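You operate a simulated robot arm through the tools that you are given. There is no shell and no other tool.

You run a simulated robot arm. Do the job below in one go: nothing can be reset, and whatever is moved stays where it is left.

## Task
Play the source on the UP NEXT sign through both desk speakers.
Fine: white socket first, then the white fader to the white line; volume knob in the middle.

The check looks at the end state, three seconds after you hand in, the way a careful person would. Anything else that was tipped, shoved, dropped, spilled or broken makes it a failure.

## Robot
A 6-joint arm with a two-finger gripper, fixed in place. Base frame: the origin is on the floor under the middle of its stand, x ahead of it, y to its left, z up; the work surface is at about z = 0.775. Units: m, rad, N and s.
It reaches about 1.298 m from its shoulder. Its first joint turns from -2.601 to 2.601 rad. Payload 1.57 kg.
The TCP is the grasp point between the finger pads, 0.021 m short of the fingertips. In the tool frame z runs along the fingers and y along their closing line. The gripper opens to 0.07 m; its body begins 0.05 m behind the TCP.
Orientation is that of the tool frame in the base frame, as [roll, pitch, yaw] about the fixed x, y, z axes, in that order (R = Rz(yaw) Ry(pitch) Rx(roll)). With the fingers straight down and closing along the base's y, the tool's x points along the base's -x, its y along +y and its z along -z.

## Interface
- The arm moves only by the tool arm_command. Its argument "plan" is a list of rows, each a list of 3 entries, a list of its own where there are three numbers: the shift along the tool's x, y, z in cm, then the turn, a rotation vector about the tool's x, y, z in rad, then the finger opening in cm, from 0 to 7. In form: [[[dx, dy, dz], [wx, wy, wz], hand], ...]. A call has 1 to 20 rows; each row is the pose to reach, as a shift and turn from the pose commanded when the call began, along the tool's axes at that moment. Each row takes 0.2 s and may step no farther than 0.05 m and 0.15 rad from the row before; otherwise, or with a gripper value out of range, the whole call is refused. A pose out of reach is approached as far as the arm can. The call stops where the force on the tool passes 40 N (or 10 N more than at its start, if that is more) or the arm is blocked; 0.2 s more then pass. The fingers move at their own pace (about 0.0648 m/s each) and stop on an object; they squeeze with about 30 N. The grip force told is the motor's: it shows also when the fingers shut on nothing. Time passes only in rows, and 0.2 s behind the last, so rows that repeat a pose let the fingers close. It gives the time, the measured TCP pose, the force on the tool (base axes), the opening and the grip force at its end, in the units of the frame above (readings bear some noise), with the torque about the TCP (base axes, N m) and any sound that the robot's microphone picked up.
- Cameras (640 x 400 px; columns grow to the right, rows downward): "scene" is fixed at [0.3987, 0.6496, 1.4902]; the picture's right is [-0.99, -0.15, 0.00], its down [-0.06, 0.39, -0.92] and it looks along [0.14, -0.91, -0.39] (base axes); focal length 327 px, centre (320, 200). "wrist" rides on the gripper at [0.079, 0.004, -0.081] in the tool frame; the picture's right is [-0.05, 1.00, 0.00], its down [-0.67, -0.04, -0.74] and it looks along [-0.74, -0.04, 0.67] (tool axes); focal length 256 px, centre (320, 200). There is no depth. A picture from a camera that has moved, and an enlarged one, comes with that camera's place and axes in the base frame and with its lens.
- snapshot(camera): a new picture of that camera. It takes no simulated time.
- slide_trunk(by): slides the trunk up (or, below 0, down) by that many m; the arm rides with it, the base frame stays. It gives what a move gives, with no picture.
- zoom(camera, box): a new picture of the part [left, top, right, bottom] of that camera's present view, enlarged. It takes no simulated time.
- close_job(): hands the job in; it is judged then, once.

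Places have to be worked out from the pictures, the camera data and where the tool is seen. Open the gripper and draw the arm clear of the work before you hand the job in, unless the task says otherwise.

The tools are called after "Emit:" as name(argument=value, ...) on one line, values as JSON. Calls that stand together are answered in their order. arm_command: Moves the arm, as the interface text tells. Its arguments: {"type":"object","properties":{"plan":{"type":"array"}},"required":["plan"]} The other tools are called the same way: slide_trunk (by) moves the trunk up or down; snapshot (camera) takes a picture; zoom (camera, box) takes an enlarged picture of a part of a camera's view; close_job () hands the job in.

At the start:

```text
t: 0.0
tcp_pos: [0.3789, -0.5591, 1.1274]
tool_rot: [3.141, 0.0, 3.141]
force: [-0.7, 0.1, 0.4]
torque: [0.02, 0.0, -0.01]
finger_gap: 0.0701
grip_force: 0.0
trunk travel left (down, up): [-0.807, 0.163]
```

scene: 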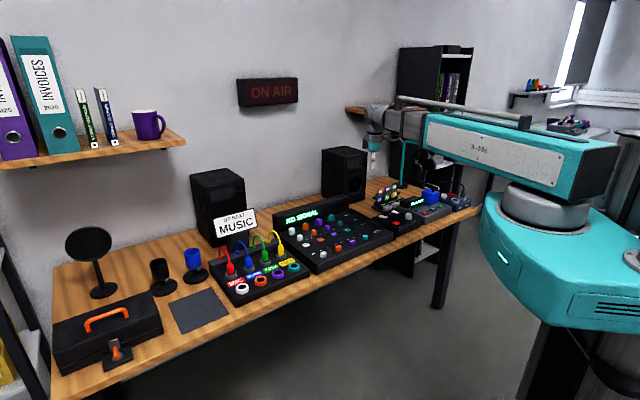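
wrist: 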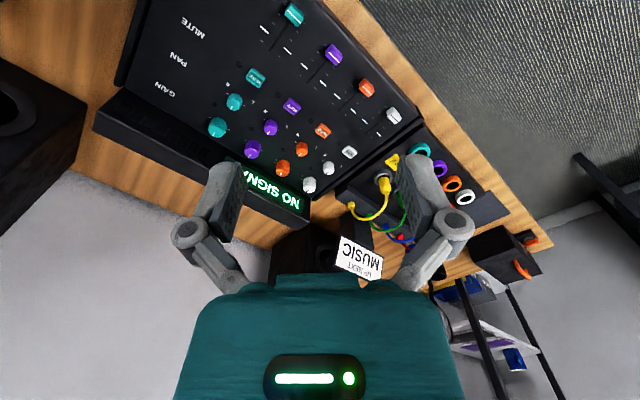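

I start by looking closely at the desk, the sign, the patch box and the mixer before moving anything.

Emit:
zoom(camera="scene", box=[190, 190, 330, 310])

Emit:
zoom(camera="scene", box=[265, 180, 405, 280])

Emit:
zoom(camera="scene", box=[360, 160, 480, 240])

Emit:
zoom(camera="wrist", box=[320, 110, 560, 290])

Emit:
zoom(camera="wrist", box=[120, 0, 440, 220])

```text
3.33 times, centred on (260, 250) of scene
camera zoom: at [0.3987, 0.6496, 1.4902], right [-0.99, -0.15, 0.0], down [-0.06, 0.39, -0.92], along [0.14, -0.91, -0.39], focal length 1088 px, centre (520, 33)
```

zoom: 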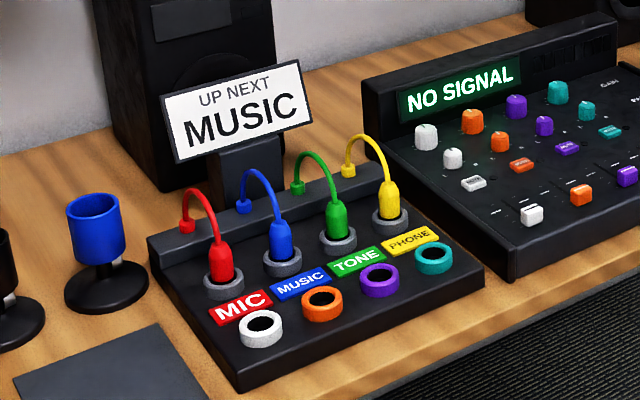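

```text
4.00 times, centred on (335, 230) of scene
camera zoom: at [0.3987, 0.6496, 1.4902], right [-0.99, -0.15, 0.0], down [-0.06, 0.39, -0.92], along [0.14, -0.91, -0.39], focal length 1306 px, centre (260, 80)
```

zoom: 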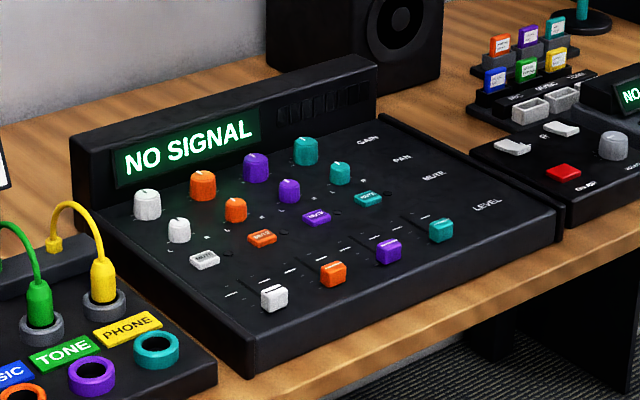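

```text
5.00 times, centred on (420, 200) of scene
camera zoom: at [0.3987, 0.6496, 1.4902], right [-0.99, -0.15, 0.0], down [-0.06, 0.39, -0.92], along [0.14, -0.91, -0.39], focal length 1633 px, centre (-180, 200)
```

zoom: 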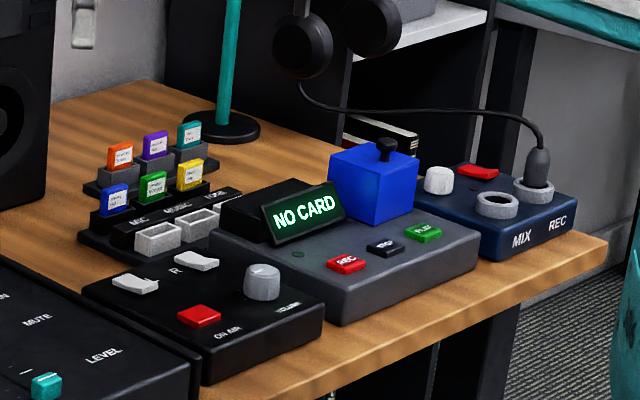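

```text
2.22 times, centred on (440, 200) of wrist
camera zoom: at [0.2991, -0.5549, 1.2063], right [0.05, 1.0, 0.0], down [0.67, -0.04, 0.74], along [0.74, -0.04, -0.67], focal length 569 px, centre (53, 200)
```

zoom: 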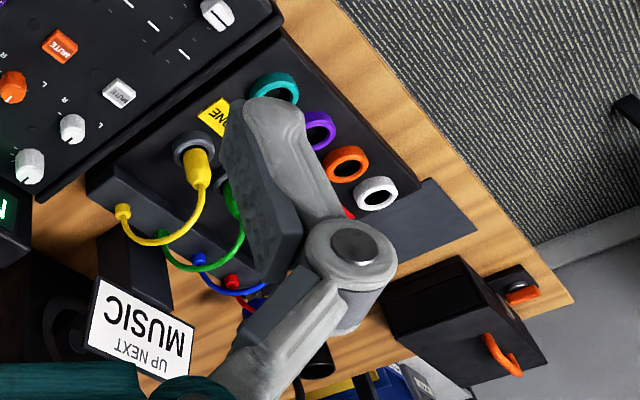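

```text
1.82 times, centred on (280, 110) of wrist
camera zoom: at [0.2991, -0.5549, 1.2063], right [0.05, 1.0, 0.0], down [0.67, -0.04, 0.74], along [0.74, -0.04, -0.67], focal length 465 px, centre (393, 364)
```

zoom: 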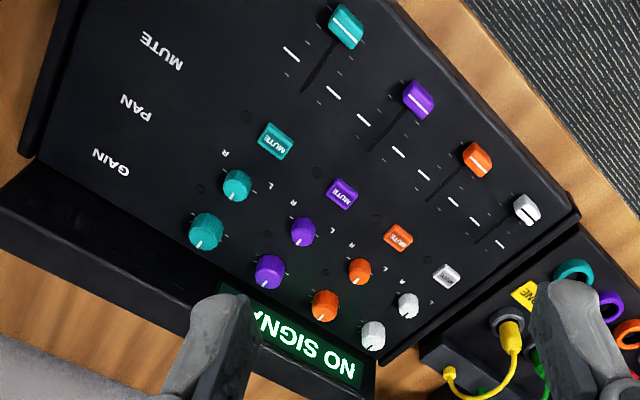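

The sign reads MUSIC, so the blue MUSIC plug goes into the white socket. The desk is turned about 45° to the base. I move the wrist camera in front of the patch box, staying high, and turn the tool about 0.8 rad so it faces the wall.

Emit:
arm_command(plan=[[[-1.5, 3.5, 0.35], [0, 0, 0.0615], 7], [[-3, 7, 0.7], [0, 0, 0.123], 7], [[-4.5, 10.5, 1.05], [0, 0, 0.1845], 7], [[-6, 14, 1.4], [0, 0, 0.246], 7], [[-7.5, 17.5, 1.75], [0, 0, 0.3075], 7], [[-9, 21, 2.1], [0, 0, 0.369], 7], [[-10.5, 24.5, 2.45], [0, 0, 0.4305], 7], [[-12, 28, 2.8], [0, 0, 0.492], 7], [[-13.5, 31.5, 3.15], [0, 0, 0.5535], 7], [[-15, 35, 3.5], [0, 0, 0.615], 7], [[-16.5, 38.5, 3.85], [0, 0, 0.6765], 7], [[-18, 42, 4.2], [0, 0, 0.738], 7], [[-19.5, 45.5, 4.55], [0, 0, 0.8], 7], [[-19.5, 45.5, 4.55], [0, 0, 0.8], 7]])

```text
t: 3.0
tcp_pos: [0.5745, -0.1045, 1.1268]
tool_rot: [-3.141, -0.001, 2.34]
force: [0.2, 0.0, 0.0]
torque: [-0.04, -0.03, 0.0]
finger_gap: 0.0701
grip_force: 0.0
out of reach, approached as far as the arm can: row 1, 2, 3, 4, 5, 6, 7, 8, 9, 10, 11, 12, 13, 14
trunk travel left (down, up): [-0.807, 0.163]
```

The XY move and turn came out right but the height did not change, so vertical moves probably need the trunk. I look now.

Emit:
snapshot(camera="wrist")

Emit:
snapshot(camera="scene")

```text
taken
camera wrist: at [0.5221, -0.0444, 1.2063], right [0.75, 0.66, 0.0], down [0.44, -0.5, 0.74], along [0.49, -0.56, -0.67], focal length 256 px, centre (320, 200)
```

wrist: 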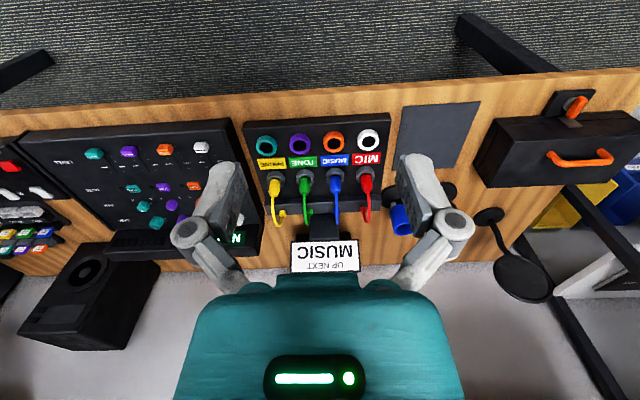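

```text
taken
```

scene: 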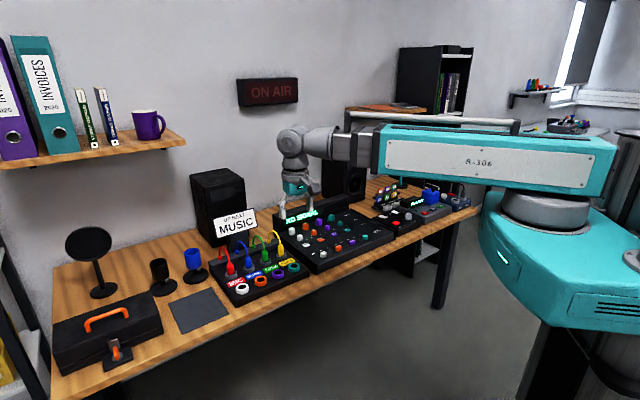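

The wrist view now shows the whole patch box. I zoom in on the plugs, sockets and the left part of the view to read the switches and knobs.

Emit:
zoom(camera="wrist", box=[230, 110, 410, 270])

Emit:
zoom(camera="wrist", box=[0, 110, 250, 270])

```text
2.50 times, centred on (320, 190) of wrist
camera zoom: at [0.5221, -0.0444, 1.2063], right [0.75, 0.66, 0.0], down [0.44, -0.5, 0.74], along [0.49, -0.56, -0.67], focal length 640 px, centre (320, 225)
```

zoom: 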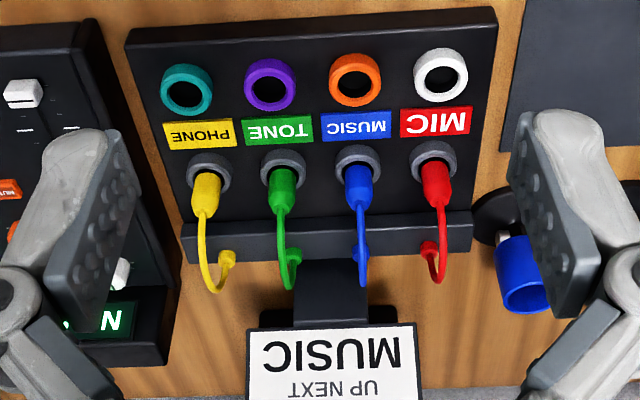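

```text
2.50 times, centred on (125, 190) of wrist
camera zoom: at [0.5221, -0.0444, 1.2063], right [0.75, 0.66, 0.0], down [0.44, -0.5, 0.74], along [0.49, -0.56, -0.67], focal length 640 px, centre (808, 225)
```

zoom: 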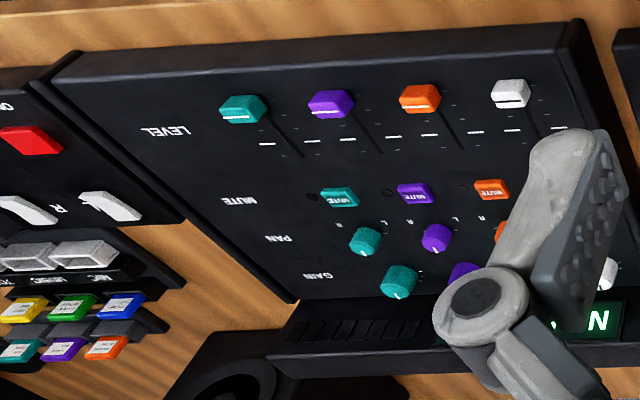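

Blue is second from the MIC end and its cable loops back to the rear rail. I lower the trunk 0.12 m to see how the arm behaves and to get a second view for triangulation.

Emit:
slide_trunk(by=-0.12)

Emit:
snapshot(camera="wrist")

Emit:
snapshot(camera="scene")

```text
t: 4.5
tcp_pos: [0.575, -0.1037, 1.0062]
tool_rot: [3.141, -0.002, 2.343]
force: [0.7, 0.9, 0.2]
torque: [-0.01, -0.02, 0.01]
finger_gap: 0.0702
grip_force: 0.0
trunk travel left (down, up): [-0.687, 0.283]
```

```text
taken
camera wrist: at [0.522, -0.0448, 1.0864], right [0.75, 0.66, 0.0], down [0.44, -0.5, 0.74], along [0.49, -0.56, -0.67], focal length 256 px, centre (320, 200)
```

wrist: 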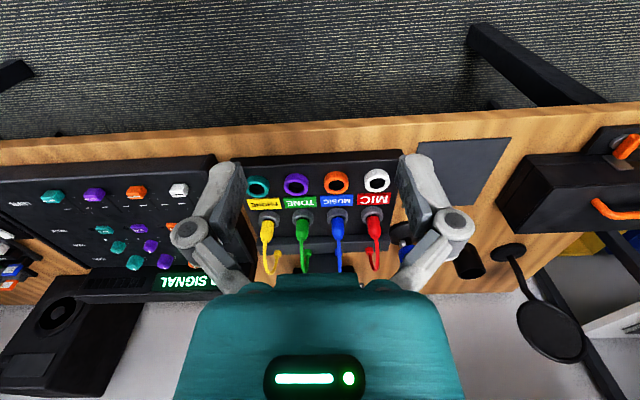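

```text
taken
```

scene: 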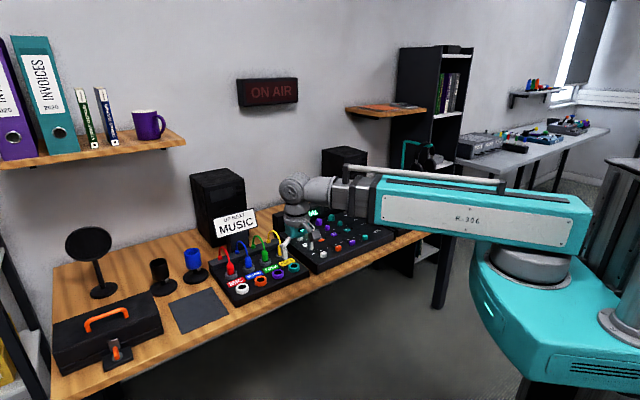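

The trunk moves the whole arm vertically as hoped. I zoom in on the second view to triangulate the sockets and plugs.

Emit:
zoom(camera="wrist", box=[230, 130, 410, 290])

Emit:
zoom(camera="wrist", box=[0, 140, 250, 300])

```text
2.50 times, centred on (320, 210) of wrist
camera zoom: at [0.522, -0.0448, 1.0864], right [0.75, 0.66, 0.0], down [0.44, -0.5, 0.74], along [0.49, -0.56, -0.67], focal length 640 px, centre (320, 175)
```

zoom: 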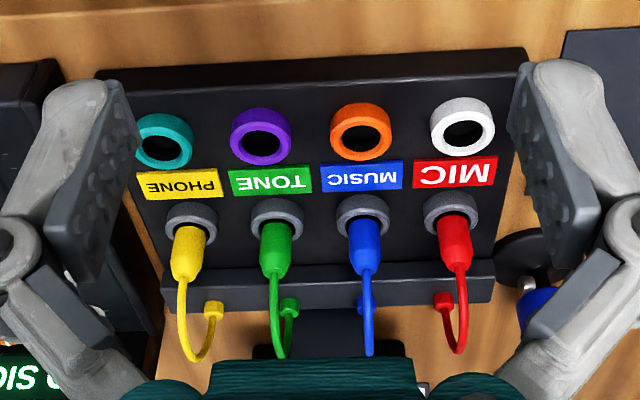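

```text
2.50 times, centred on (125, 220) of wrist
camera zoom: at [0.522, -0.0448, 1.0864], right [0.75, 0.66, 0.0], down [0.44, -0.5, 0.74], along [0.49, -0.56, -0.67], focal length 640 px, centre (808, 150)
```

zoom: 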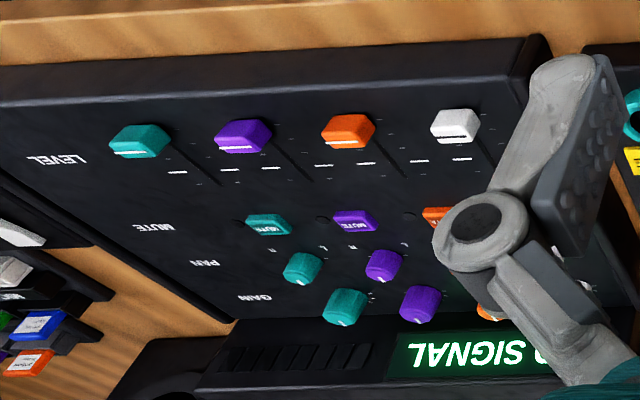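

Triangulating puts the sockets on a row at 45° yaw, white near (0.80, -0.21) and the blue plug near (0.82, -0.33), both low on the box. Here in free space I test whether the arm can tilt the tool toward the wall, so the palm stays away from the cable.

Emit:
arm_command(plan=[[[0, 0, 0], [0, -0.1, 0.005], 7], [[0, 0, 0], [0, -0.2, 0.01], 7], [[0, 0, 0], [0, -0.3, 0.013], 7], [[0, 0, 0], [0, -0.3, 0.013], 7]])

```text
t: 5.5
tcp_pos: [0.5751, -0.1033, 1.0148]
tool_rot: [3.14, 0.301, 2.329]
force: [0.3, 0.2, -0.9]
torque: [0.01, 0.0, 0.0]
finger_gap: 0.0701
grip_force: 0.0
out of reach, approached as far as the arm can: row 2, 3, 4
trunk travel left (down, up): [-0.687, 0.283]
```

The tilt works; the pitch centre is about 0.19 m behind the TCP. I lower the trunk in the free space in front of the desk edge, so the camera can look at the plugs nearly from the side.

Emit:
slide_trunk(by=-0.13)

Emit:
snapshot(camera="wrist")

Emit:
snapshot(camera="scene")

```text
t: 7.1
tcp_pos: [0.5736, -0.104, 0.885]
tool_rot: [3.141, 0.3, 2.329]
force: [0.1, 0.0, -0.6]
torque: [0.03, -0.02, -0.03]
finger_gap: 0.07
grip_force: 0.0
trunk travel left (down, up): [-0.557, 0.413]
```

```text
taken
camera wrist: at [0.5084, -0.0288, 0.9376], right [0.76, 0.65, 0.02], down [0.26, -0.33, 0.91], along [0.6, -0.69, -0.42], focal length 256 px, centre (320, 200)
```

wrist: 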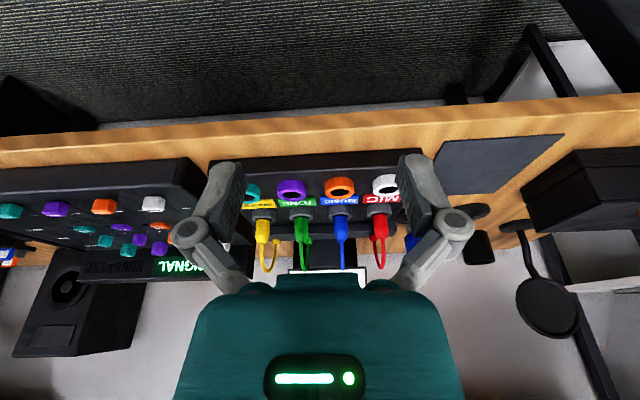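

```text
taken
```

scene: 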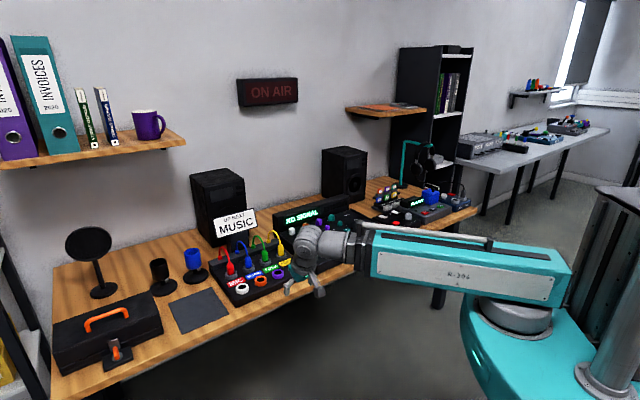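

The arm's links stay clear of the desk items. I zoom into this lower view to refine the plug and socket heights.

Emit:
zoom(camera="wrist", box=[230, 150, 410, 300])

Emit:
zoom(camera="scene", box=[190, 200, 350, 300])

```text
2.67 times, centred on (320, 225) of wrist
camera zoom: at [0.5084, -0.0288, 0.9376], right [0.76, 0.65, 0.02], down [0.26, -0.33, 0.91], along [0.6, -0.69, -0.42], focal length 683 px, centre (320, 133)
```

zoom: 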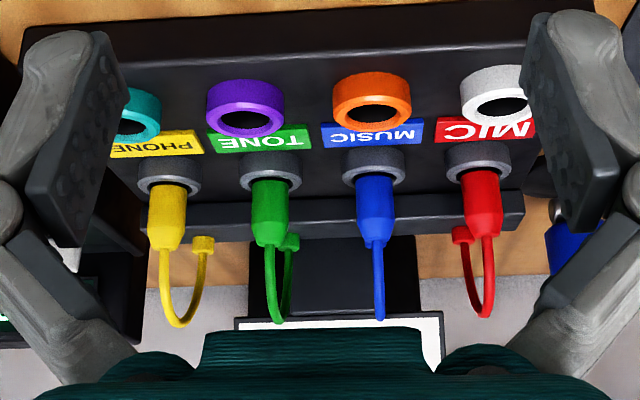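

```text
4.00 times, centred on (270, 250) of scene
camera zoom: at [0.3987, 0.6496, 1.4902], right [-0.99, -0.15, 0.0], down [-0.06, 0.39, -0.92], along [0.14, -0.91, -0.39], focal length 1306 px, centre (520, 0)
```

zoom: 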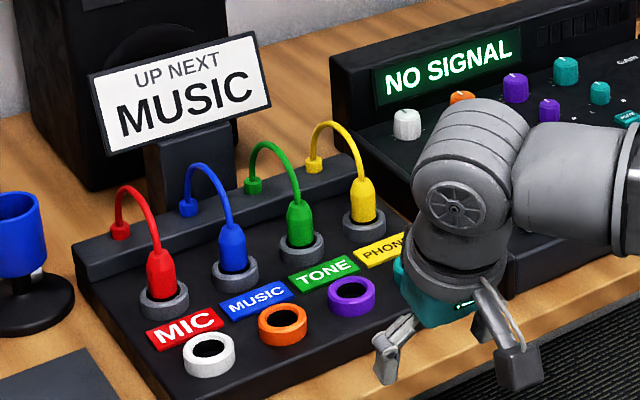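

Three views agree: white socket ring about (0.794, -0.209, 0.77), blue plug axis about (0.818, -0.328), plug body from z 0.765 to 0.815. I move toward it at this safe height, tilting to 0.5 rad, squaring the yaw to the desk and setting the fingers to 5.5 cm.

Emit:
arm_command(plan=[[[-3.15, 0.37, 0.67], [-0.0016, -0.04, -0.005], 6], [[-6.3, 0.75, 1.34], [-0.0032, -0.08, -0.01], 5.5], [[-9.45, 1.12, 2.0], [-0.0048, -0.12, -0.016], 5.5], [[-12.6, 1.5, 2.68], [-0.0064, -0.16, -0.021], 5.5], [[-15.75, 1.87, 3.35], [-0.008, -0.2, -0.026], 5.5], [[-15.75, 1.87, 3.35], [-0.008, -0.2, -0.026], 5.5]])

Emit:
snapshot(camera="wrist")

```text
t: 8.5
tcp_pos: [0.6989, -0.206, 0.9]
tool_rot: [-3.139, 0.5, 2.356]
force: [-0.5, -0.2, -0.3]
torque: [-0.01, 0.01, 0.03]
finger_gap: 0.055
grip_force: 0.1
trunk travel left (down, up): [-0.557, 0.413]
```

```text
taken
camera wrist: at [0.6249, -0.1271, 0.931], right [0.74, 0.67, 0.02], down [0.14, -0.18, 0.97], along [0.66, -0.72, -0.23], focal length 256 px, centre (320, 200)
```

wrist: 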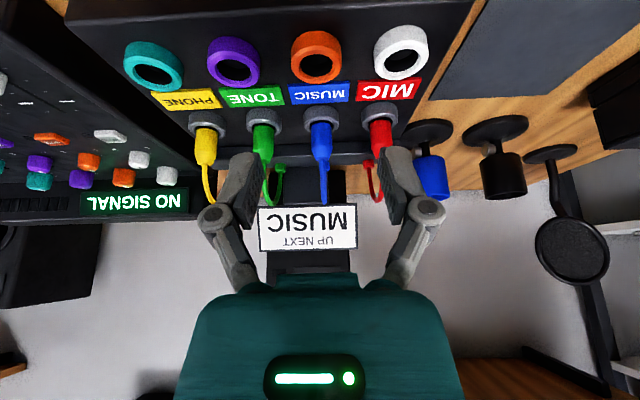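

The blue plug sits nearly on the centre line between the fingers. I lower the trunk 0.07 m, which keeps the fingertips about 4 cm above the socket rings, and look again.

Emit:
slide_trunk(by=-0.07)

Emit:
snapshot(camera="wrist")

Emit:
zoom(camera="scene", box=[190, 200, 350, 300])

```text
t: 9.6
tcp_pos: [0.6993, -0.2066, 0.829]
tool_rot: [-3.139, 0.499, 2.356]
force: [-0.2, 0.0, -0.2]
torque: [0.02, 0.04, -0.03]
finger_gap: 0.0549
grip_force: 0.2
trunk travel left (down, up): [-0.487, 0.483]
```

```text
taken
camera wrist: at [0.6247, -0.1269, 0.8611], right [0.74, 0.67, 0.02], down [0.14, -0.19, 0.97], along [0.66, -0.72, -0.23], focal length 256 px, centre (320, 200)
```

wrist: 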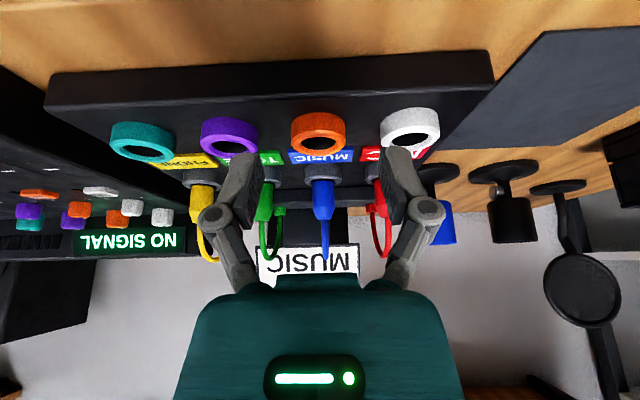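

```text
4.00 times, centred on (270, 250) of scene
camera zoom: at [0.3987, 0.6496, 1.4902], right [-0.99, -0.15, 0.0], down [-0.06, 0.39, -0.92], along [0.14, -0.91, -0.39], focal length 1306 px, centre (520, 0)
```

zoom: 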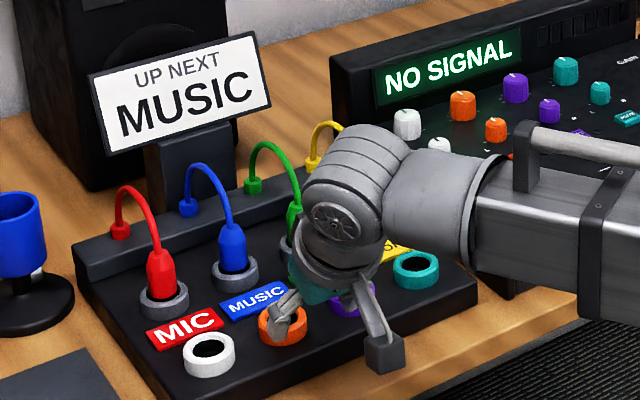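

All views agree on the plug at (0.818, -0.328). I tilt a bit more, to 0.6 rad, for cable clearance and advance 60 % of the way at this height, with the fingertips above the socket rings.

Emit:
arm_command(plan=[[[0, 0, -0.9], [0, -0.1, 0], 5.5], [[-3.0, -0.04, 0.6], [0, -0.1, 0], 5.5], [[-6.1, -0.08, 2.1], [0, -0.1, 0], 5.5], [[-9.2, -0.12, 4.0], [0, -0.1, 0], 5.5], [[-9.2, -0.12, 4.0], [0, -0.1, 0], 5.5]])

Emit:
snapshot(camera="wrist")

Emit:
zoom(camera="scene", box=[190, 200, 350, 300])

```text
t: 10.8
tcp_pos: [0.7686, -0.2788, 0.8377]
tool_rot: [-3.139, 0.6, 2.356]
force: [0.7, 0.1, 0.0]
torque: [-0.01, 0.01, 0.01]
finger_gap: 0.055
grip_force: 0.1
trunk travel left (down, up): [-0.487, 0.483]
```

```text
taken
camera wrist: at [0.6923, -0.1981, 0.8597], right [0.74, 0.68, 0.03], down [0.07, -0.12, 0.99], along [0.67, -0.73, -0.13], focal length 256 px, centre (320, 200)
```

wrist: 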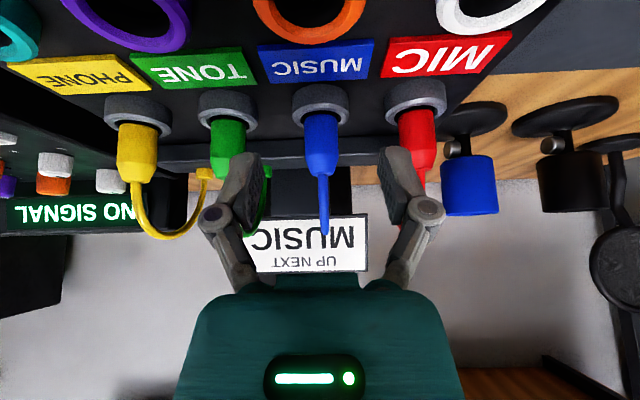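

```text
4.00 times, centred on (270, 250) of scene
camera zoom: at [0.3987, 0.6496, 1.4902], right [-0.99, -0.15, 0.0], down [-0.06, 0.39, -0.92], along [0.14, -0.91, -0.39], focal length 1306 px, centre (520, 0)
```

zoom: 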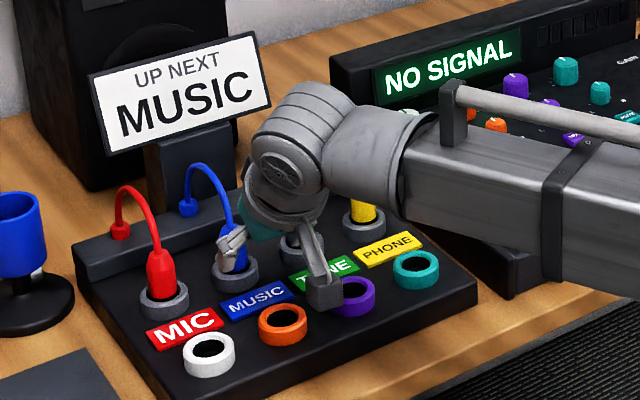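

The fingers straddle the plug's line (plug at p≈0.345, TCP 0.346). I advance the remaining 7 cm so the TCP is over the plug axis, still above it.

Emit:
arm_command(plan=[[[-1.9, -0.03, 1.3], [0, 0, 0], 5.5], [[-3.8, -0.05, 2.6], [0, 0, 0], 5.5], [[-5.64, -0.08, 3.86], [0, 0, 0], 5.5], [[-5.64, -0.08, 3.86], [0, 0, 0], 5.5]])

Emit:
snapshot(camera="wrist")

Emit:
zoom(camera="scene", box=[190, 200, 350, 300])

```text
t: 11.8
tcp_pos: [0.8153, -0.3286, 0.8383]
tool_rot: [-3.139, 0.601, 2.356]
force: [-0.5, 0.4, 0.6]
torque: [0.01, 0.02, 0.01]
finger_gap: 0.0549
grip_force: 0.1
trunk travel left (down, up): [-0.487, 0.483]
```

```text
taken
camera wrist: at [0.7397, -0.2468, 0.8597], right [0.74, 0.67, 0.03], down [0.07, -0.12, 0.99], along [0.67, -0.73, -0.13], focal length 256 px, centre (320, 200)
```

wrist: 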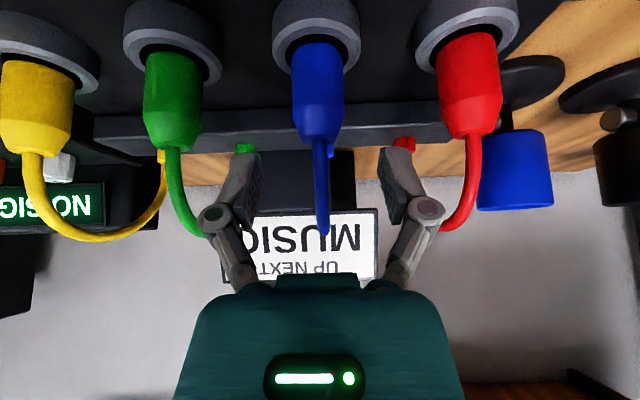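

```text
4.00 times, centred on (270, 250) of scene
camera zoom: at [0.3987, 0.6496, 1.4902], right [-0.99, -0.15, 0.0], down [-0.06, 0.39, -0.92], along [0.14, -0.91, -0.39], focal length 1306 px, centre (520, 0)
```

zoom: 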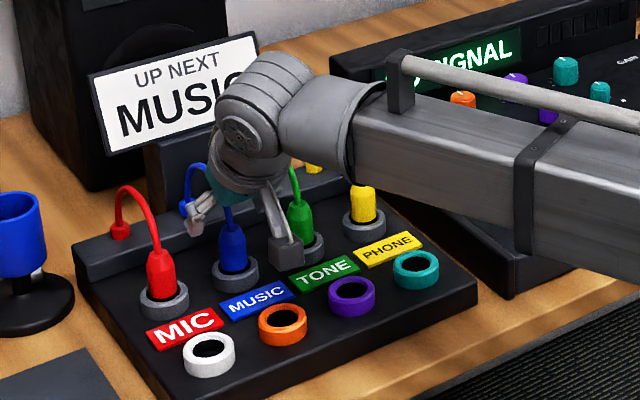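

The plug is centred between the fingers. I lower the trunk 0.03 m first and check forces and picture.

Emit:
slide_trunk(by=-0.03)

Emit:
snapshot(camera="wrist")

Emit:
zoom(camera="scene", box=[190, 200, 350, 300])

```text
t: 12.5
tcp_pos: [0.8158, -0.3274, 0.8088]
tool_rot: [-3.141, 0.6, 2.356]
force: [0.0, -0.7, 0.2]
torque: [0.03, 0.0, -0.01]
finger_gap: 0.055
grip_force: 0.2
trunk travel left (down, up): [-0.457, 0.513]
```

```text
taken
camera wrist: at [0.7396, -0.2465, 0.8298], right [0.74, 0.67, 0.03], down [0.07, -0.12, 0.99], along [0.67, -0.73, -0.13], focal length 256 px, centre (320, 200)
```

wrist: 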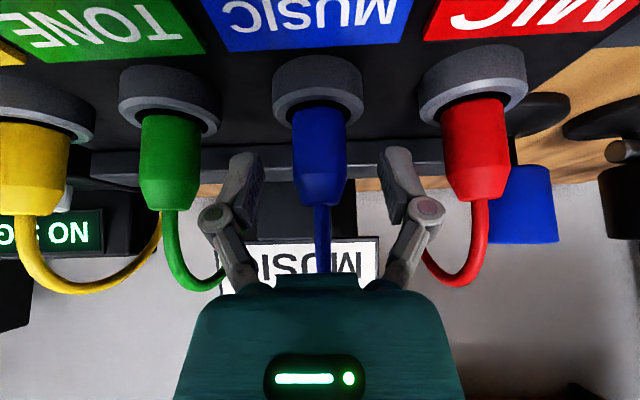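

```text
4.00 times, centred on (270, 250) of scene
camera zoom: at [0.3987, 0.6496, 1.4902], right [-0.99, -0.15, 0.0], down [-0.06, 0.39, -0.92], along [0.14, -0.91, -0.39], focal length 1306 px, centre (520, 0)
```

zoom: 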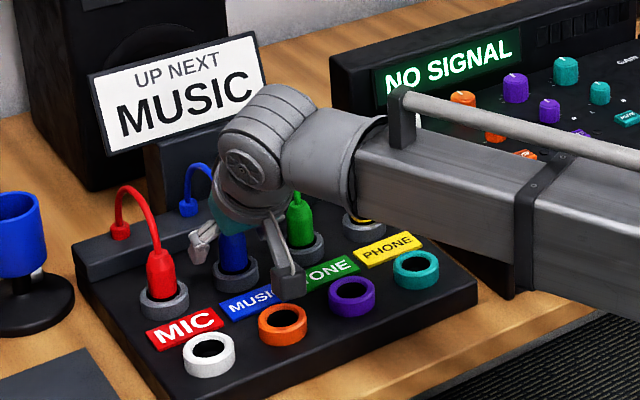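

The TCP is now level with the plug's taper. I lower 1 cm more so the pads are on the cylindrical body, just above the collar.

Emit:
slide_trunk(by=-0.01)

Emit:
zoom(camera="wrist", box=[200, 40, 440, 300])

```text
t: 13.1
tcp_pos: [0.8154, -0.3274, 0.7996]
tool_rot: [-3.139, 0.6, 2.356]
force: [-0.2, -0.1, -0.1]
torque: [0.03, 0.0, 0.02]
finger_gap: 0.0553
grip_force: 0.0
trunk travel left (down, up): [-0.447, 0.523]
```

```text
1.54 times, centred on (320, 170) of wrist
camera zoom: at [0.7396, -0.2465, 0.8198], right [0.74, 0.67, 0.03], down [0.07, -0.12, 0.99], along [0.67, -0.73, -0.13], focal length 394 px, centre (320, 246)
```

zoom: 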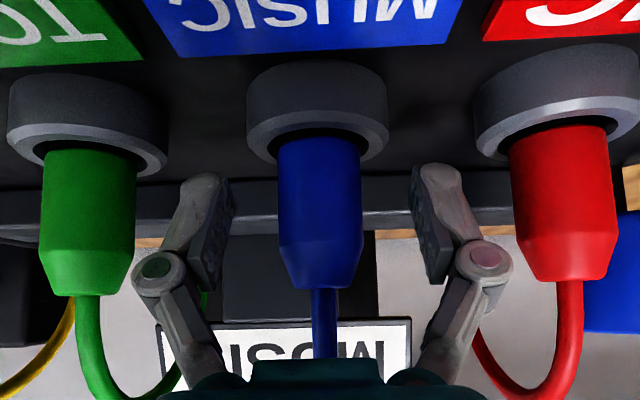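

The pads sit either side of the blue body, tips just above the collar. I close the fingers without moving.

Emit:
arm_command(plan=[[[0, 0, 0], [0, 0, 0], 3], [[0, 0, 0], [0, 0, 0], 2], [[0, 0, 0], [0, 0, 0], 1], [[0, 0, 0], [0, 0, 0], 1], [[0, 0, 0], [0, 0, 0], 1]])

Emit:
snapshot(camera="wrist")

```text
t: 14.3
tcp_pos: [0.8151, -0.3281, 0.7982]
tool_rot: [-3.139, 0.601, 2.355]
force: [-0.1, 1.5, 2.0]
torque: [0.0, -0.03, 0.01]
finger_gap: 0.0237
grip_force: 30.0
trunk travel left (down, up): [-0.447, 0.523]
```

```text
taken
camera wrist: at [0.7396, -0.2465, 0.8199], right [0.74, 0.67, 0.03], down [0.07, -0.12, 0.99], along [0.67, -0.73, -0.13], focal length 256 px, centre (320, 200)
```

wrist: 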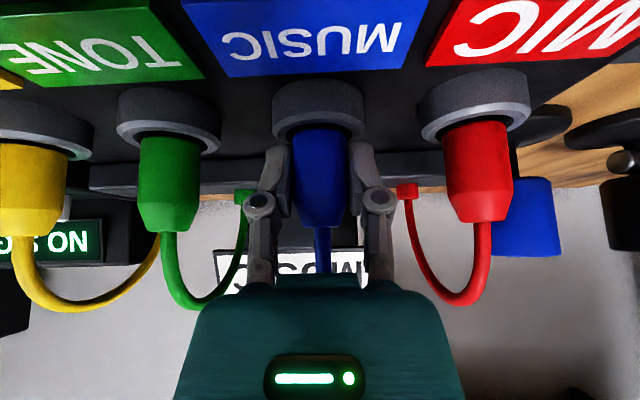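

The plug is held (gap 2.4 cm, 30 N); the grasp pose is (0.815, -0.328, 0.798). I pull it straight up with the trunk in a small step first.

Emit:
slide_trunk(by=0.03)

Emit:
snapshot(camera="wrist")

Emit:
zoom(camera="scene", box=[190, 200, 350, 300])

```text
t: 15.0
tcp_pos: [0.8154, -0.3275, 0.8274]
tool_rot: [-3.14, 0.599, 2.355]
force: [0.6, 0.2, 0.0]
torque: [0.02, -0.03, 0.03]
finger_gap: 0.0235
grip_force: 30.0
trunk travel left (down, up): [-0.477, 0.493]
```

```text
taken
camera wrist: at [0.7397, -0.2465, 0.8498], right [0.74, 0.67, 0.03], down [0.07, -0.12, 0.99], along [0.67, -0.73, -0.13], focal length 256 px, centre (320, 200)
```

wrist: 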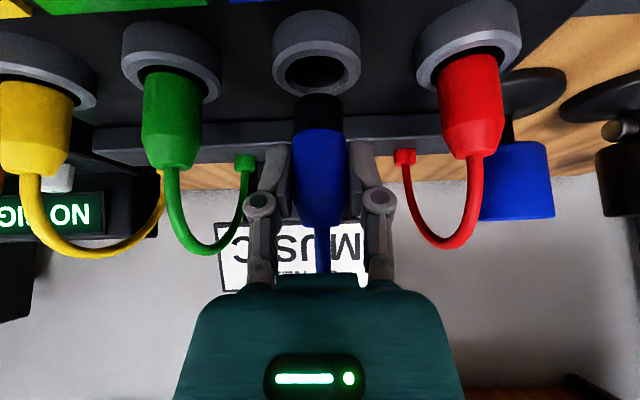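

```text
4.00 times, centred on (270, 250) of scene
camera zoom: at [0.3987, 0.6496, 1.4902], right [-0.99, -0.15, 0.0], down [-0.06, 0.39, -0.92], along [0.14, -0.91, -0.39], focal length 1306 px, centre (520, 0)
```

zoom: 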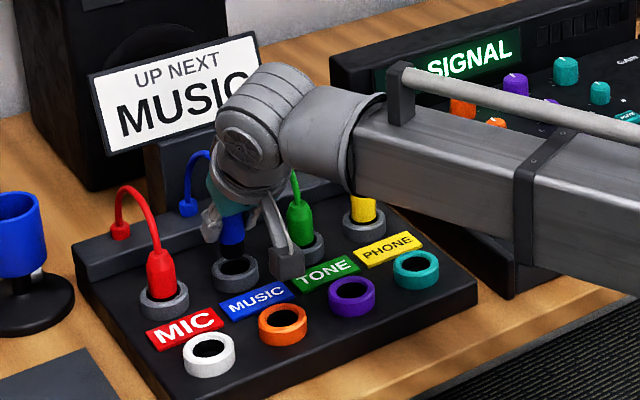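

The plug came out cleanly. This picture, with the plug exactly above its own socket, is a good reference for where a hole must appear, so I zoom to measure it.

Emit:
zoom(camera="wrist", box=[240, 0, 400, 100])

```text
4.00 times, centred on (320, 50) of wrist
camera zoom: at [0.7397, -0.2465, 0.8498], right [0.74, 0.67, 0.03], down [0.07, -0.12, 0.99], along [0.67, -0.73, -0.13], focal length 1024 px, centre (320, 800)
```

zoom: 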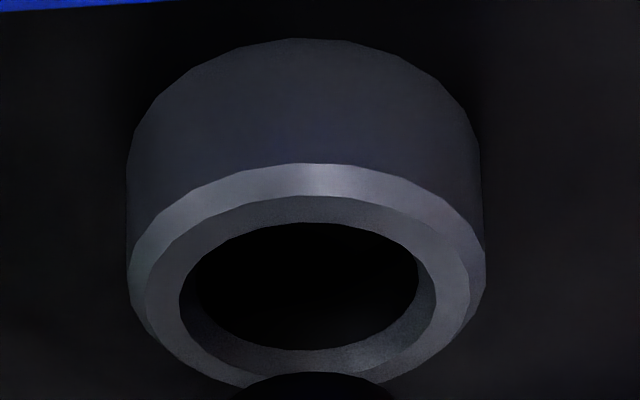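

Reference: the hole centre appears at about (317, 72) when the TCP is exactly above a socket at z 0.827. I lift another 2.5 cm, then go toward the operator and over to the white socket's column.

Emit:
slide_trunk(by=0.025)

Emit:
arm_command(plan=[[[2.48, 0, -1.69], [0, 0, 0], 1], [[4.95, 0, -3.39], [0, 0, 0], 1], [[7.43, 2, -5.08], [0, 0, 0], 1], [[8.25, 5, -5.65], [0, 0, 0], 1], [[8.25, 7, -5.65], [0, 0, 0], 1], [[8.25, 7, -5.65], [0, 0, 0], 1]])

Emit:
snapshot(camera="wrist")

Emit:
zoom(camera="scene", box=[190, 200, 350, 300])

```text
t: 15.8
tcp_pos: [0.8164, -0.3279, 0.8531]
tool_rot: [-3.14, 0.599, 2.356]
force: [0.3, 0.2, -0.3]
torque: [-0.01, 0.02, 0.03]
finger_gap: 0.0237
grip_force: 30.2
trunk travel left (down, up): [-0.502, 0.468]
```

```text
t: 17.1
tcp_pos: [0.7946, -0.2073, 0.8521]
tool_rot: [-3.139, 0.596, 2.356]
force: [0.8, 0.1, -0.5]
torque: [-0.04, -0.02, -0.03]
finger_gap: 0.0236
grip_force: 30.0
trunk travel left (down, up): [-0.502, 0.468]
```

```text
taken
camera wrist: at [0.7197, -0.1262, 0.8747], right [0.74, 0.67, 0.03], down [0.07, -0.12, 0.99], along [0.67, -0.73, -0.13], focal length 256 px, centre (320, 200)
```

wrist: 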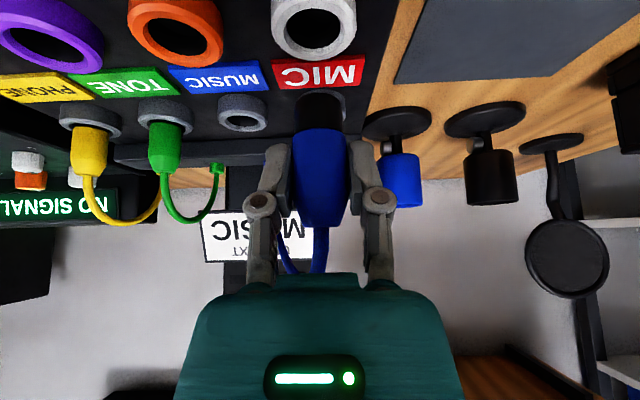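

```text
4.00 times, centred on (270, 250) of scene
camera zoom: at [0.3987, 0.6496, 1.4902], right [-0.99, -0.15, 0.0], down [-0.06, 0.39, -0.92], along [0.14, -0.91, -0.39], focal length 1306 px, centre (520, 0)
```

zoom: 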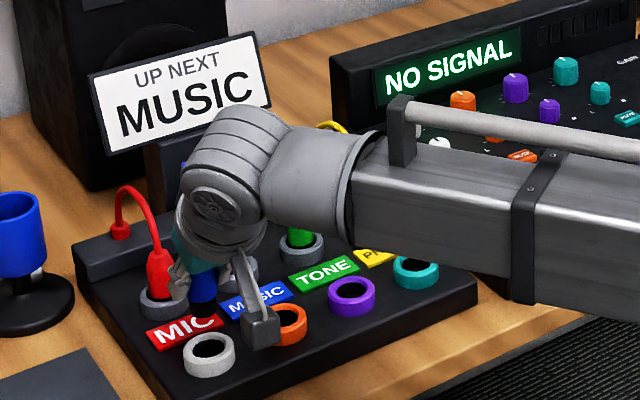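

The white socket is roughly ahead. I return to the reference height (trunk -0.025) and compare the hole's place with the reference.

Emit:
slide_trunk(by=-0.025)

Emit:
zoom(camera="wrist", box=[240, 0, 400, 100])

Emit:
snapshot(camera="wrist")

```text
t: 17.9
tcp_pos: [0.7953, -0.2084, 0.8283]
tool_rot: [-3.139, 0.597, 2.357]
force: [-0.2, -0.5, -0.5]
torque: [0.02, -0.01, -0.01]
finger_gap: 0.0238
grip_force: 30.2
trunk travel left (down, up): [-0.477, 0.493]
```

```text
4.00 times, centred on (320, 50) of wrist
camera zoom: at [0.7196, -0.1264, 0.8498], right [0.74, 0.67, 0.03], down [0.07, -0.12, 0.99], along [0.67, -0.73, -0.13], focal length 1024 px, centre (320, 800)
```

zoom: 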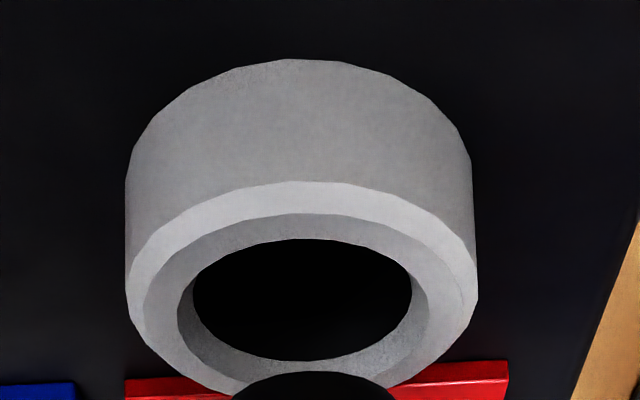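

```text
taken
camera wrist: at [0.7196, -0.1264, 0.8498], right [0.74, 0.67, 0.03], down [0.07, -0.12, 0.99], along [0.67, -0.73, -0.13], focal length 256 px, centre (320, 200)
```

wrist: 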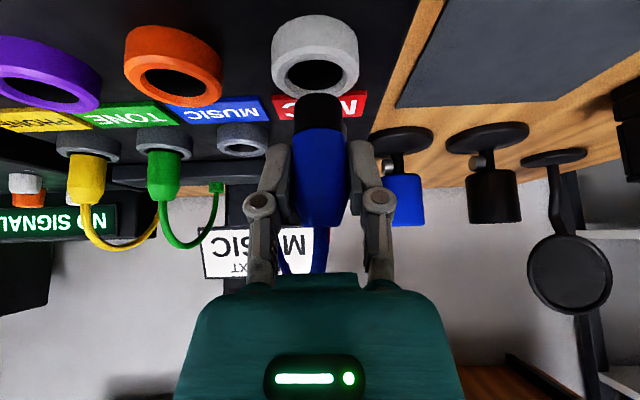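

Compared with the reference, the white hole sits about 3 mm farther toward the wall and 0.7 mm toward smaller p. I make that small correction and check again.

Emit:
arm_command(plan=[[[-0.25, -0.07, 0.17], [0, 0, 0], 1], [[-0.25, -0.07, 0.17], [0, 0, 0], 1]])

Emit:
zoom(camera="wrist", box=[240, 0, 400, 100])

```text
t: 18.5
tcp_pos: [0.7984, -0.2117, 0.8281]
tool_rot: [-3.141, 0.599, 2.358]
force: [-0.9, 0.2, -1.6]
torque: [0.01, 0.0, -0.01]
finger_gap: 0.0237
grip_force: 29.8
trunk travel left (down, up): [-0.477, 0.493]
```

```text
4.00 times, centred on (320, 50) of wrist
camera zoom: at [0.7214, -0.1295, 0.8498], right [0.74, 0.67, 0.03], down [0.07, -0.12, 0.99], along [0.67, -0.73, -0.13], focal length 1024 px, centre (320, 800)
```

zoom: 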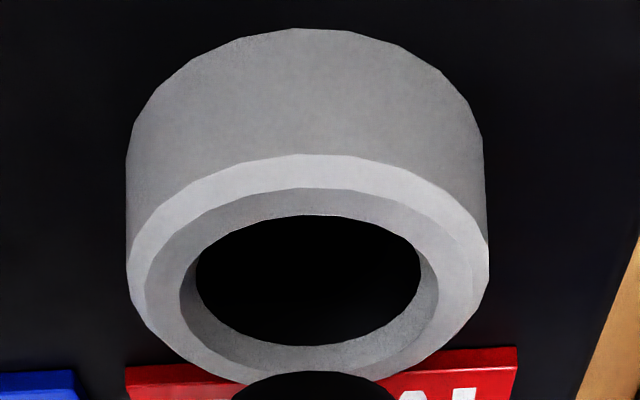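

Now within about 1 mm of the reference. I back off 1 mm, then lower the plug in two steps while watching the force.

Emit:
arm_command(plan=[[[0.09, 0, -0.06], [0, 0, 0], 1], [[0.09, 0, -0.06], [0, 0, 0], 1]])

Emit:
slide_trunk(by=-0.016)

Emit:
snapshot(camera="wrist")

Emit:
zoom(camera="scene", box=[190, 200, 350, 300])

```text
t: 19.1
tcp_pos: [0.7963, -0.2089, 0.8284]
tool_rot: [-3.14, 0.598, 2.356]
force: [0.5, 0.5, -1.2]
torque: [0.0, 0.0, 0.05]
finger_gap: 0.0234
grip_force: 29.6
trunk travel left (down, up): [-0.477, 0.493]
```

```text
t: 19.7
tcp_pos: [0.7957, -0.2101, 0.8129]
tool_rot: [-3.14, 0.599, 2.358]
force: [0.5, 0.0, -0.6]
torque: [0.03, 0.0, -0.01]
finger_gap: 0.0235
grip_force: 30.0
trunk travel left (down, up): [-0.461, 0.509]
```

```text
taken
camera wrist: at [0.7202, -0.1285, 0.8337], right [0.74, 0.67, 0.03], down [0.07, -0.12, 0.99], along [0.67, -0.73, -0.13], focal length 256 px, centre (320, 200)
```

wrist: 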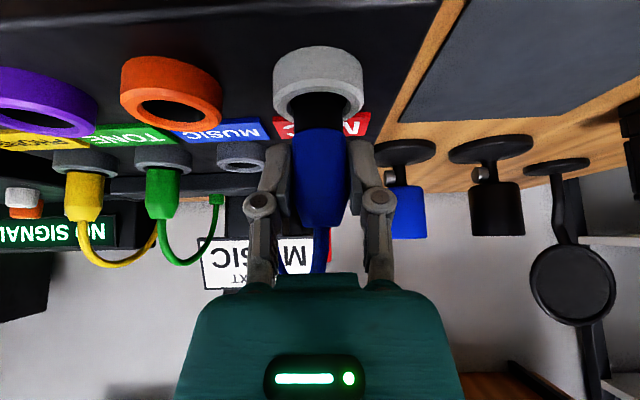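

```text
4.00 times, centred on (270, 250) of scene
camera zoom: at [0.3987, 0.6496, 1.4902], right [-0.99, -0.15, 0.0], down [-0.06, 0.39, -0.92], along [0.14, -0.91, -0.39], focal length 1306 px, centre (520, 0)
```

zoom: 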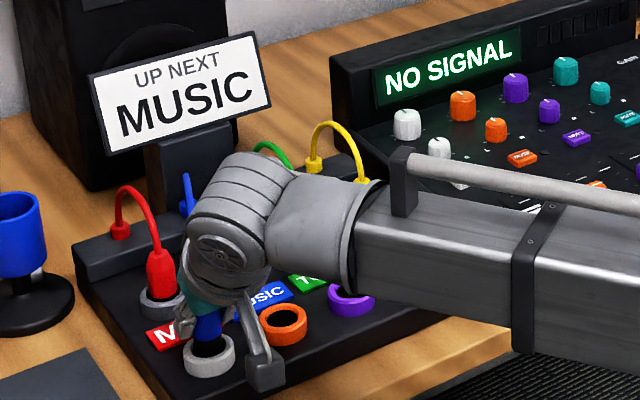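

The tip has entered the white ring with no force. I lower the remaining 1.4 cm to the same depth as in the parking socket.

Emit:
slide_trunk(by=-0.014)

Emit:
snapshot(camera="wrist")

Emit:
zoom(camera="scene", box=[190, 200, 350, 300])

```text
t: 20.3
tcp_pos: [0.7962, -0.2105, 0.7984]
tool_rot: [-3.139, 0.598, 2.356]
force: [0.0, -0.1, 1.2]
torque: [0.02, -0.01, 0.02]
finger_gap: 0.0237
grip_force: 30.3
trunk travel left (down, up): [-0.447, 0.523]
```

```text
taken
camera wrist: at [0.7201, -0.1285, 0.8199], right [0.74, 0.67, 0.03], down [0.07, -0.12, 0.99], along [0.67, -0.73, -0.13], focal length 256 px, centre (320, 200)
```

wrist: 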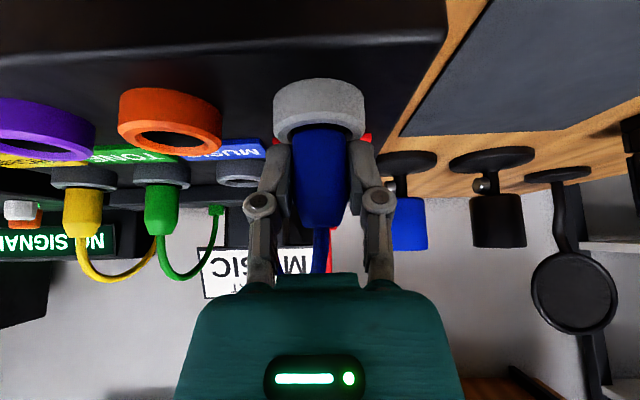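

```text
4.00 times, centred on (270, 250) of scene
camera zoom: at [0.3987, 0.6496, 1.4902], right [-0.99, -0.15, 0.0], down [-0.06, 0.39, -0.92], along [0.14, -0.91, -0.39], focal length 1306 px, centre (520, 0)
```

zoom: 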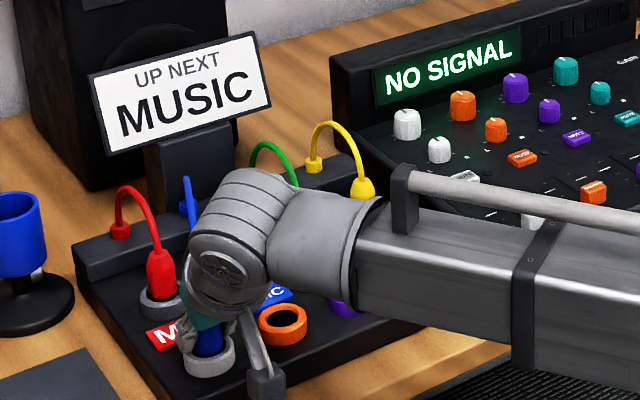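

The plug looks fully in, same depth as when parked. I press 2 mm further to feel whether it is bottomed.

Emit:
slide_trunk(by=-0.002)

Emit:
zoom(camera="wrist", box=[240, 60, 400, 280])

```text
t: 20.8
tcp_pos: [0.7959, -0.2102, 0.7983]
tool_rot: [-3.141, 0.602, 2.357]
force: [5.5, -1.0, 24.1]
torque: [-0.13, -0.26, 0.03]
finger_gap: 0.0234
grip_force: 29.5
trunk travel left (down, up): [-0.445, 0.525]
```

```text
1.82 times, centred on (320, 170) of wrist
camera zoom: at [0.7197, -0.1284, 0.8193], right [0.74, 0.68, 0.03], down [0.06, -0.11, 0.99], along [0.67, -0.73, -0.13], focal length 465 px, centre (320, 254)
```

zoom: 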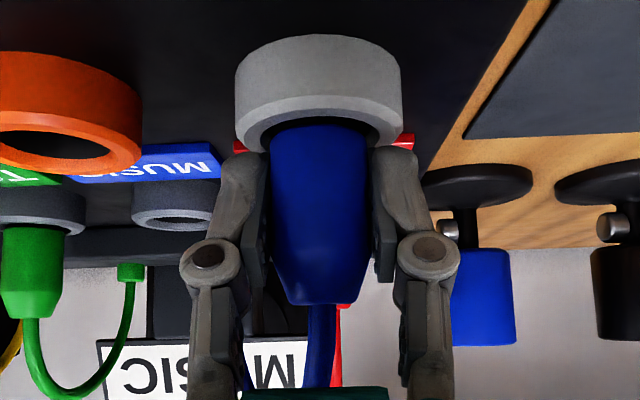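

It bottomed out firmly (24 N), so the plug is seated. I relieve the press, then open the fingers.

Emit:
slide_trunk(by=0.002)

Emit:
arm_command(plan=[[[0, 0, 0], [0, 0, 0], 3], [[0, 0, 0], [0, 0, 0], 4.5], [[0, 0, 0], [0, 0, 0], 4.5], [[0, 0, 0], [0, 0, 0], 4.5]])

Emit:
slide_trunk(by=0.012)

Emit:
snapshot(camera="wrist")

```text
t: 21.4
tcp_pos: [0.796, -0.2101, 0.798]
tool_rot: [-3.139, 0.597, 2.356]
force: [1.7, -0.9, 6.6]
torque: [-0.06, -0.08, -0.03]
finger_gap: 0.0236
grip_force: 29.8
trunk travel left (down, up): [-0.447, 0.523]
```

```text
t: 22.4
tcp_pos: [0.7966, -0.21, 0.799]
tool_rot: [3.141, 0.6, 2.357]
force: [-0.5, -0.2, 0.1]
torque: [0.0, -0.03, 0.02]
finger_gap: 0.0448
grip_force: 0.1
trunk travel left (down, up): [-0.447, 0.523]
```

```text
t: 22.9
tcp_pos: [0.796, -0.2092, 0.8106]
tool_rot: [-3.141, 0.598, 2.358]
force: [-0.6, -1.0, 0.7]
torque: [-0.04, 0.01, 0.01]
finger_gap: 0.0449
grip_force: 0.0
trunk travel left (down, up): [-0.459, 0.511]
```

```text
taken
camera wrist: at [0.7202, -0.1285, 0.8318], right [0.74, 0.67, 0.03], down [0.07, -0.12, 0.99], along [0.67, -0.73, -0.13], focal length 256 px, centre (320, 200)
```

wrist: 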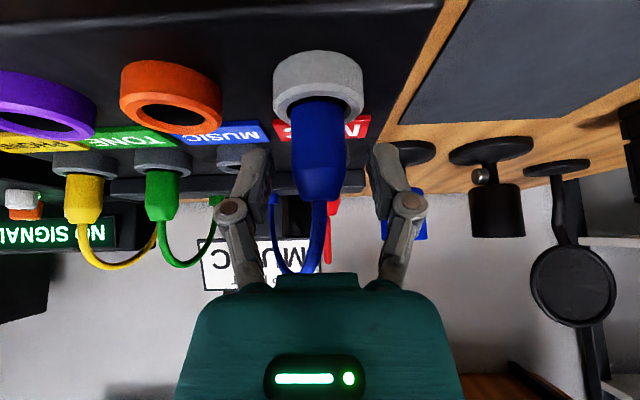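

The plug stays upright in the white socket. I retreat straight toward the operator, 14 cm, at this height.

Emit:
arm_command(plan=[[[2.0, 0, -1.37], [0, 0, 0], 4.5], [[4.9, 0, -3.35], [0, 0, 0], 4.5], [[8.0, 0, -5.47], [0, 0, 0], 4.5], [[11.55, 0, -7.9], [0, 0, 0], 4.5], [[11.55, 0, -7.9], [0, 0, 0], 4.5]])

Emit:
slide_trunk(by=0.1)

Emit:
snapshot(camera="wrist")

Emit:
snapshot(camera="scene")

```text
t: 24.1
tcp_pos: [0.6984, -0.1108, 0.8095]
tool_rot: [-3.141, 0.6, 2.355]
force: [-0.1, -0.1, 0.2]
torque: [-0.01, -0.03, 0.01]
finger_gap: 0.045
grip_force: 0.1
trunk travel left (down, up): [-0.459, 0.511]
```

```text
t: 25.5
tcp_pos: [0.6989, -0.1106, 0.9095]
tool_rot: [-3.139, 0.599, 2.356]
force: [0.1, -0.2, -0.2]
torque: [0.0, 0.02, -0.02]
finger_gap: 0.0448
grip_force: 0.1
trunk travel left (down, up): [-0.559, 0.411]
```

```text
taken
camera wrist: at [0.6224, -0.0299, 0.9318], right [0.74, 0.67, 0.03], down [0.07, -0.12, 0.99], along [0.67, -0.73, -0.13], focal length 256 px, centre (320, 200)
```

wrist: 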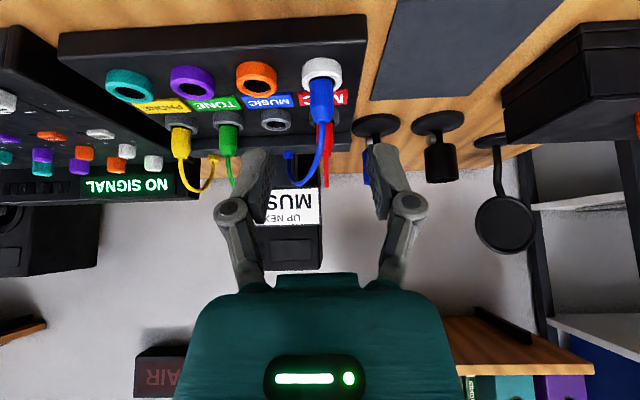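

```text
taken
```

scene: 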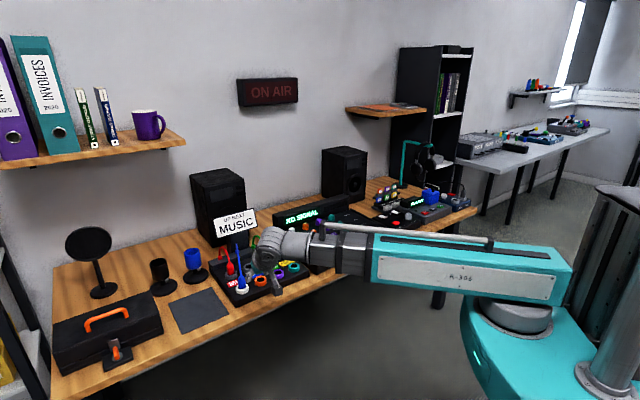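

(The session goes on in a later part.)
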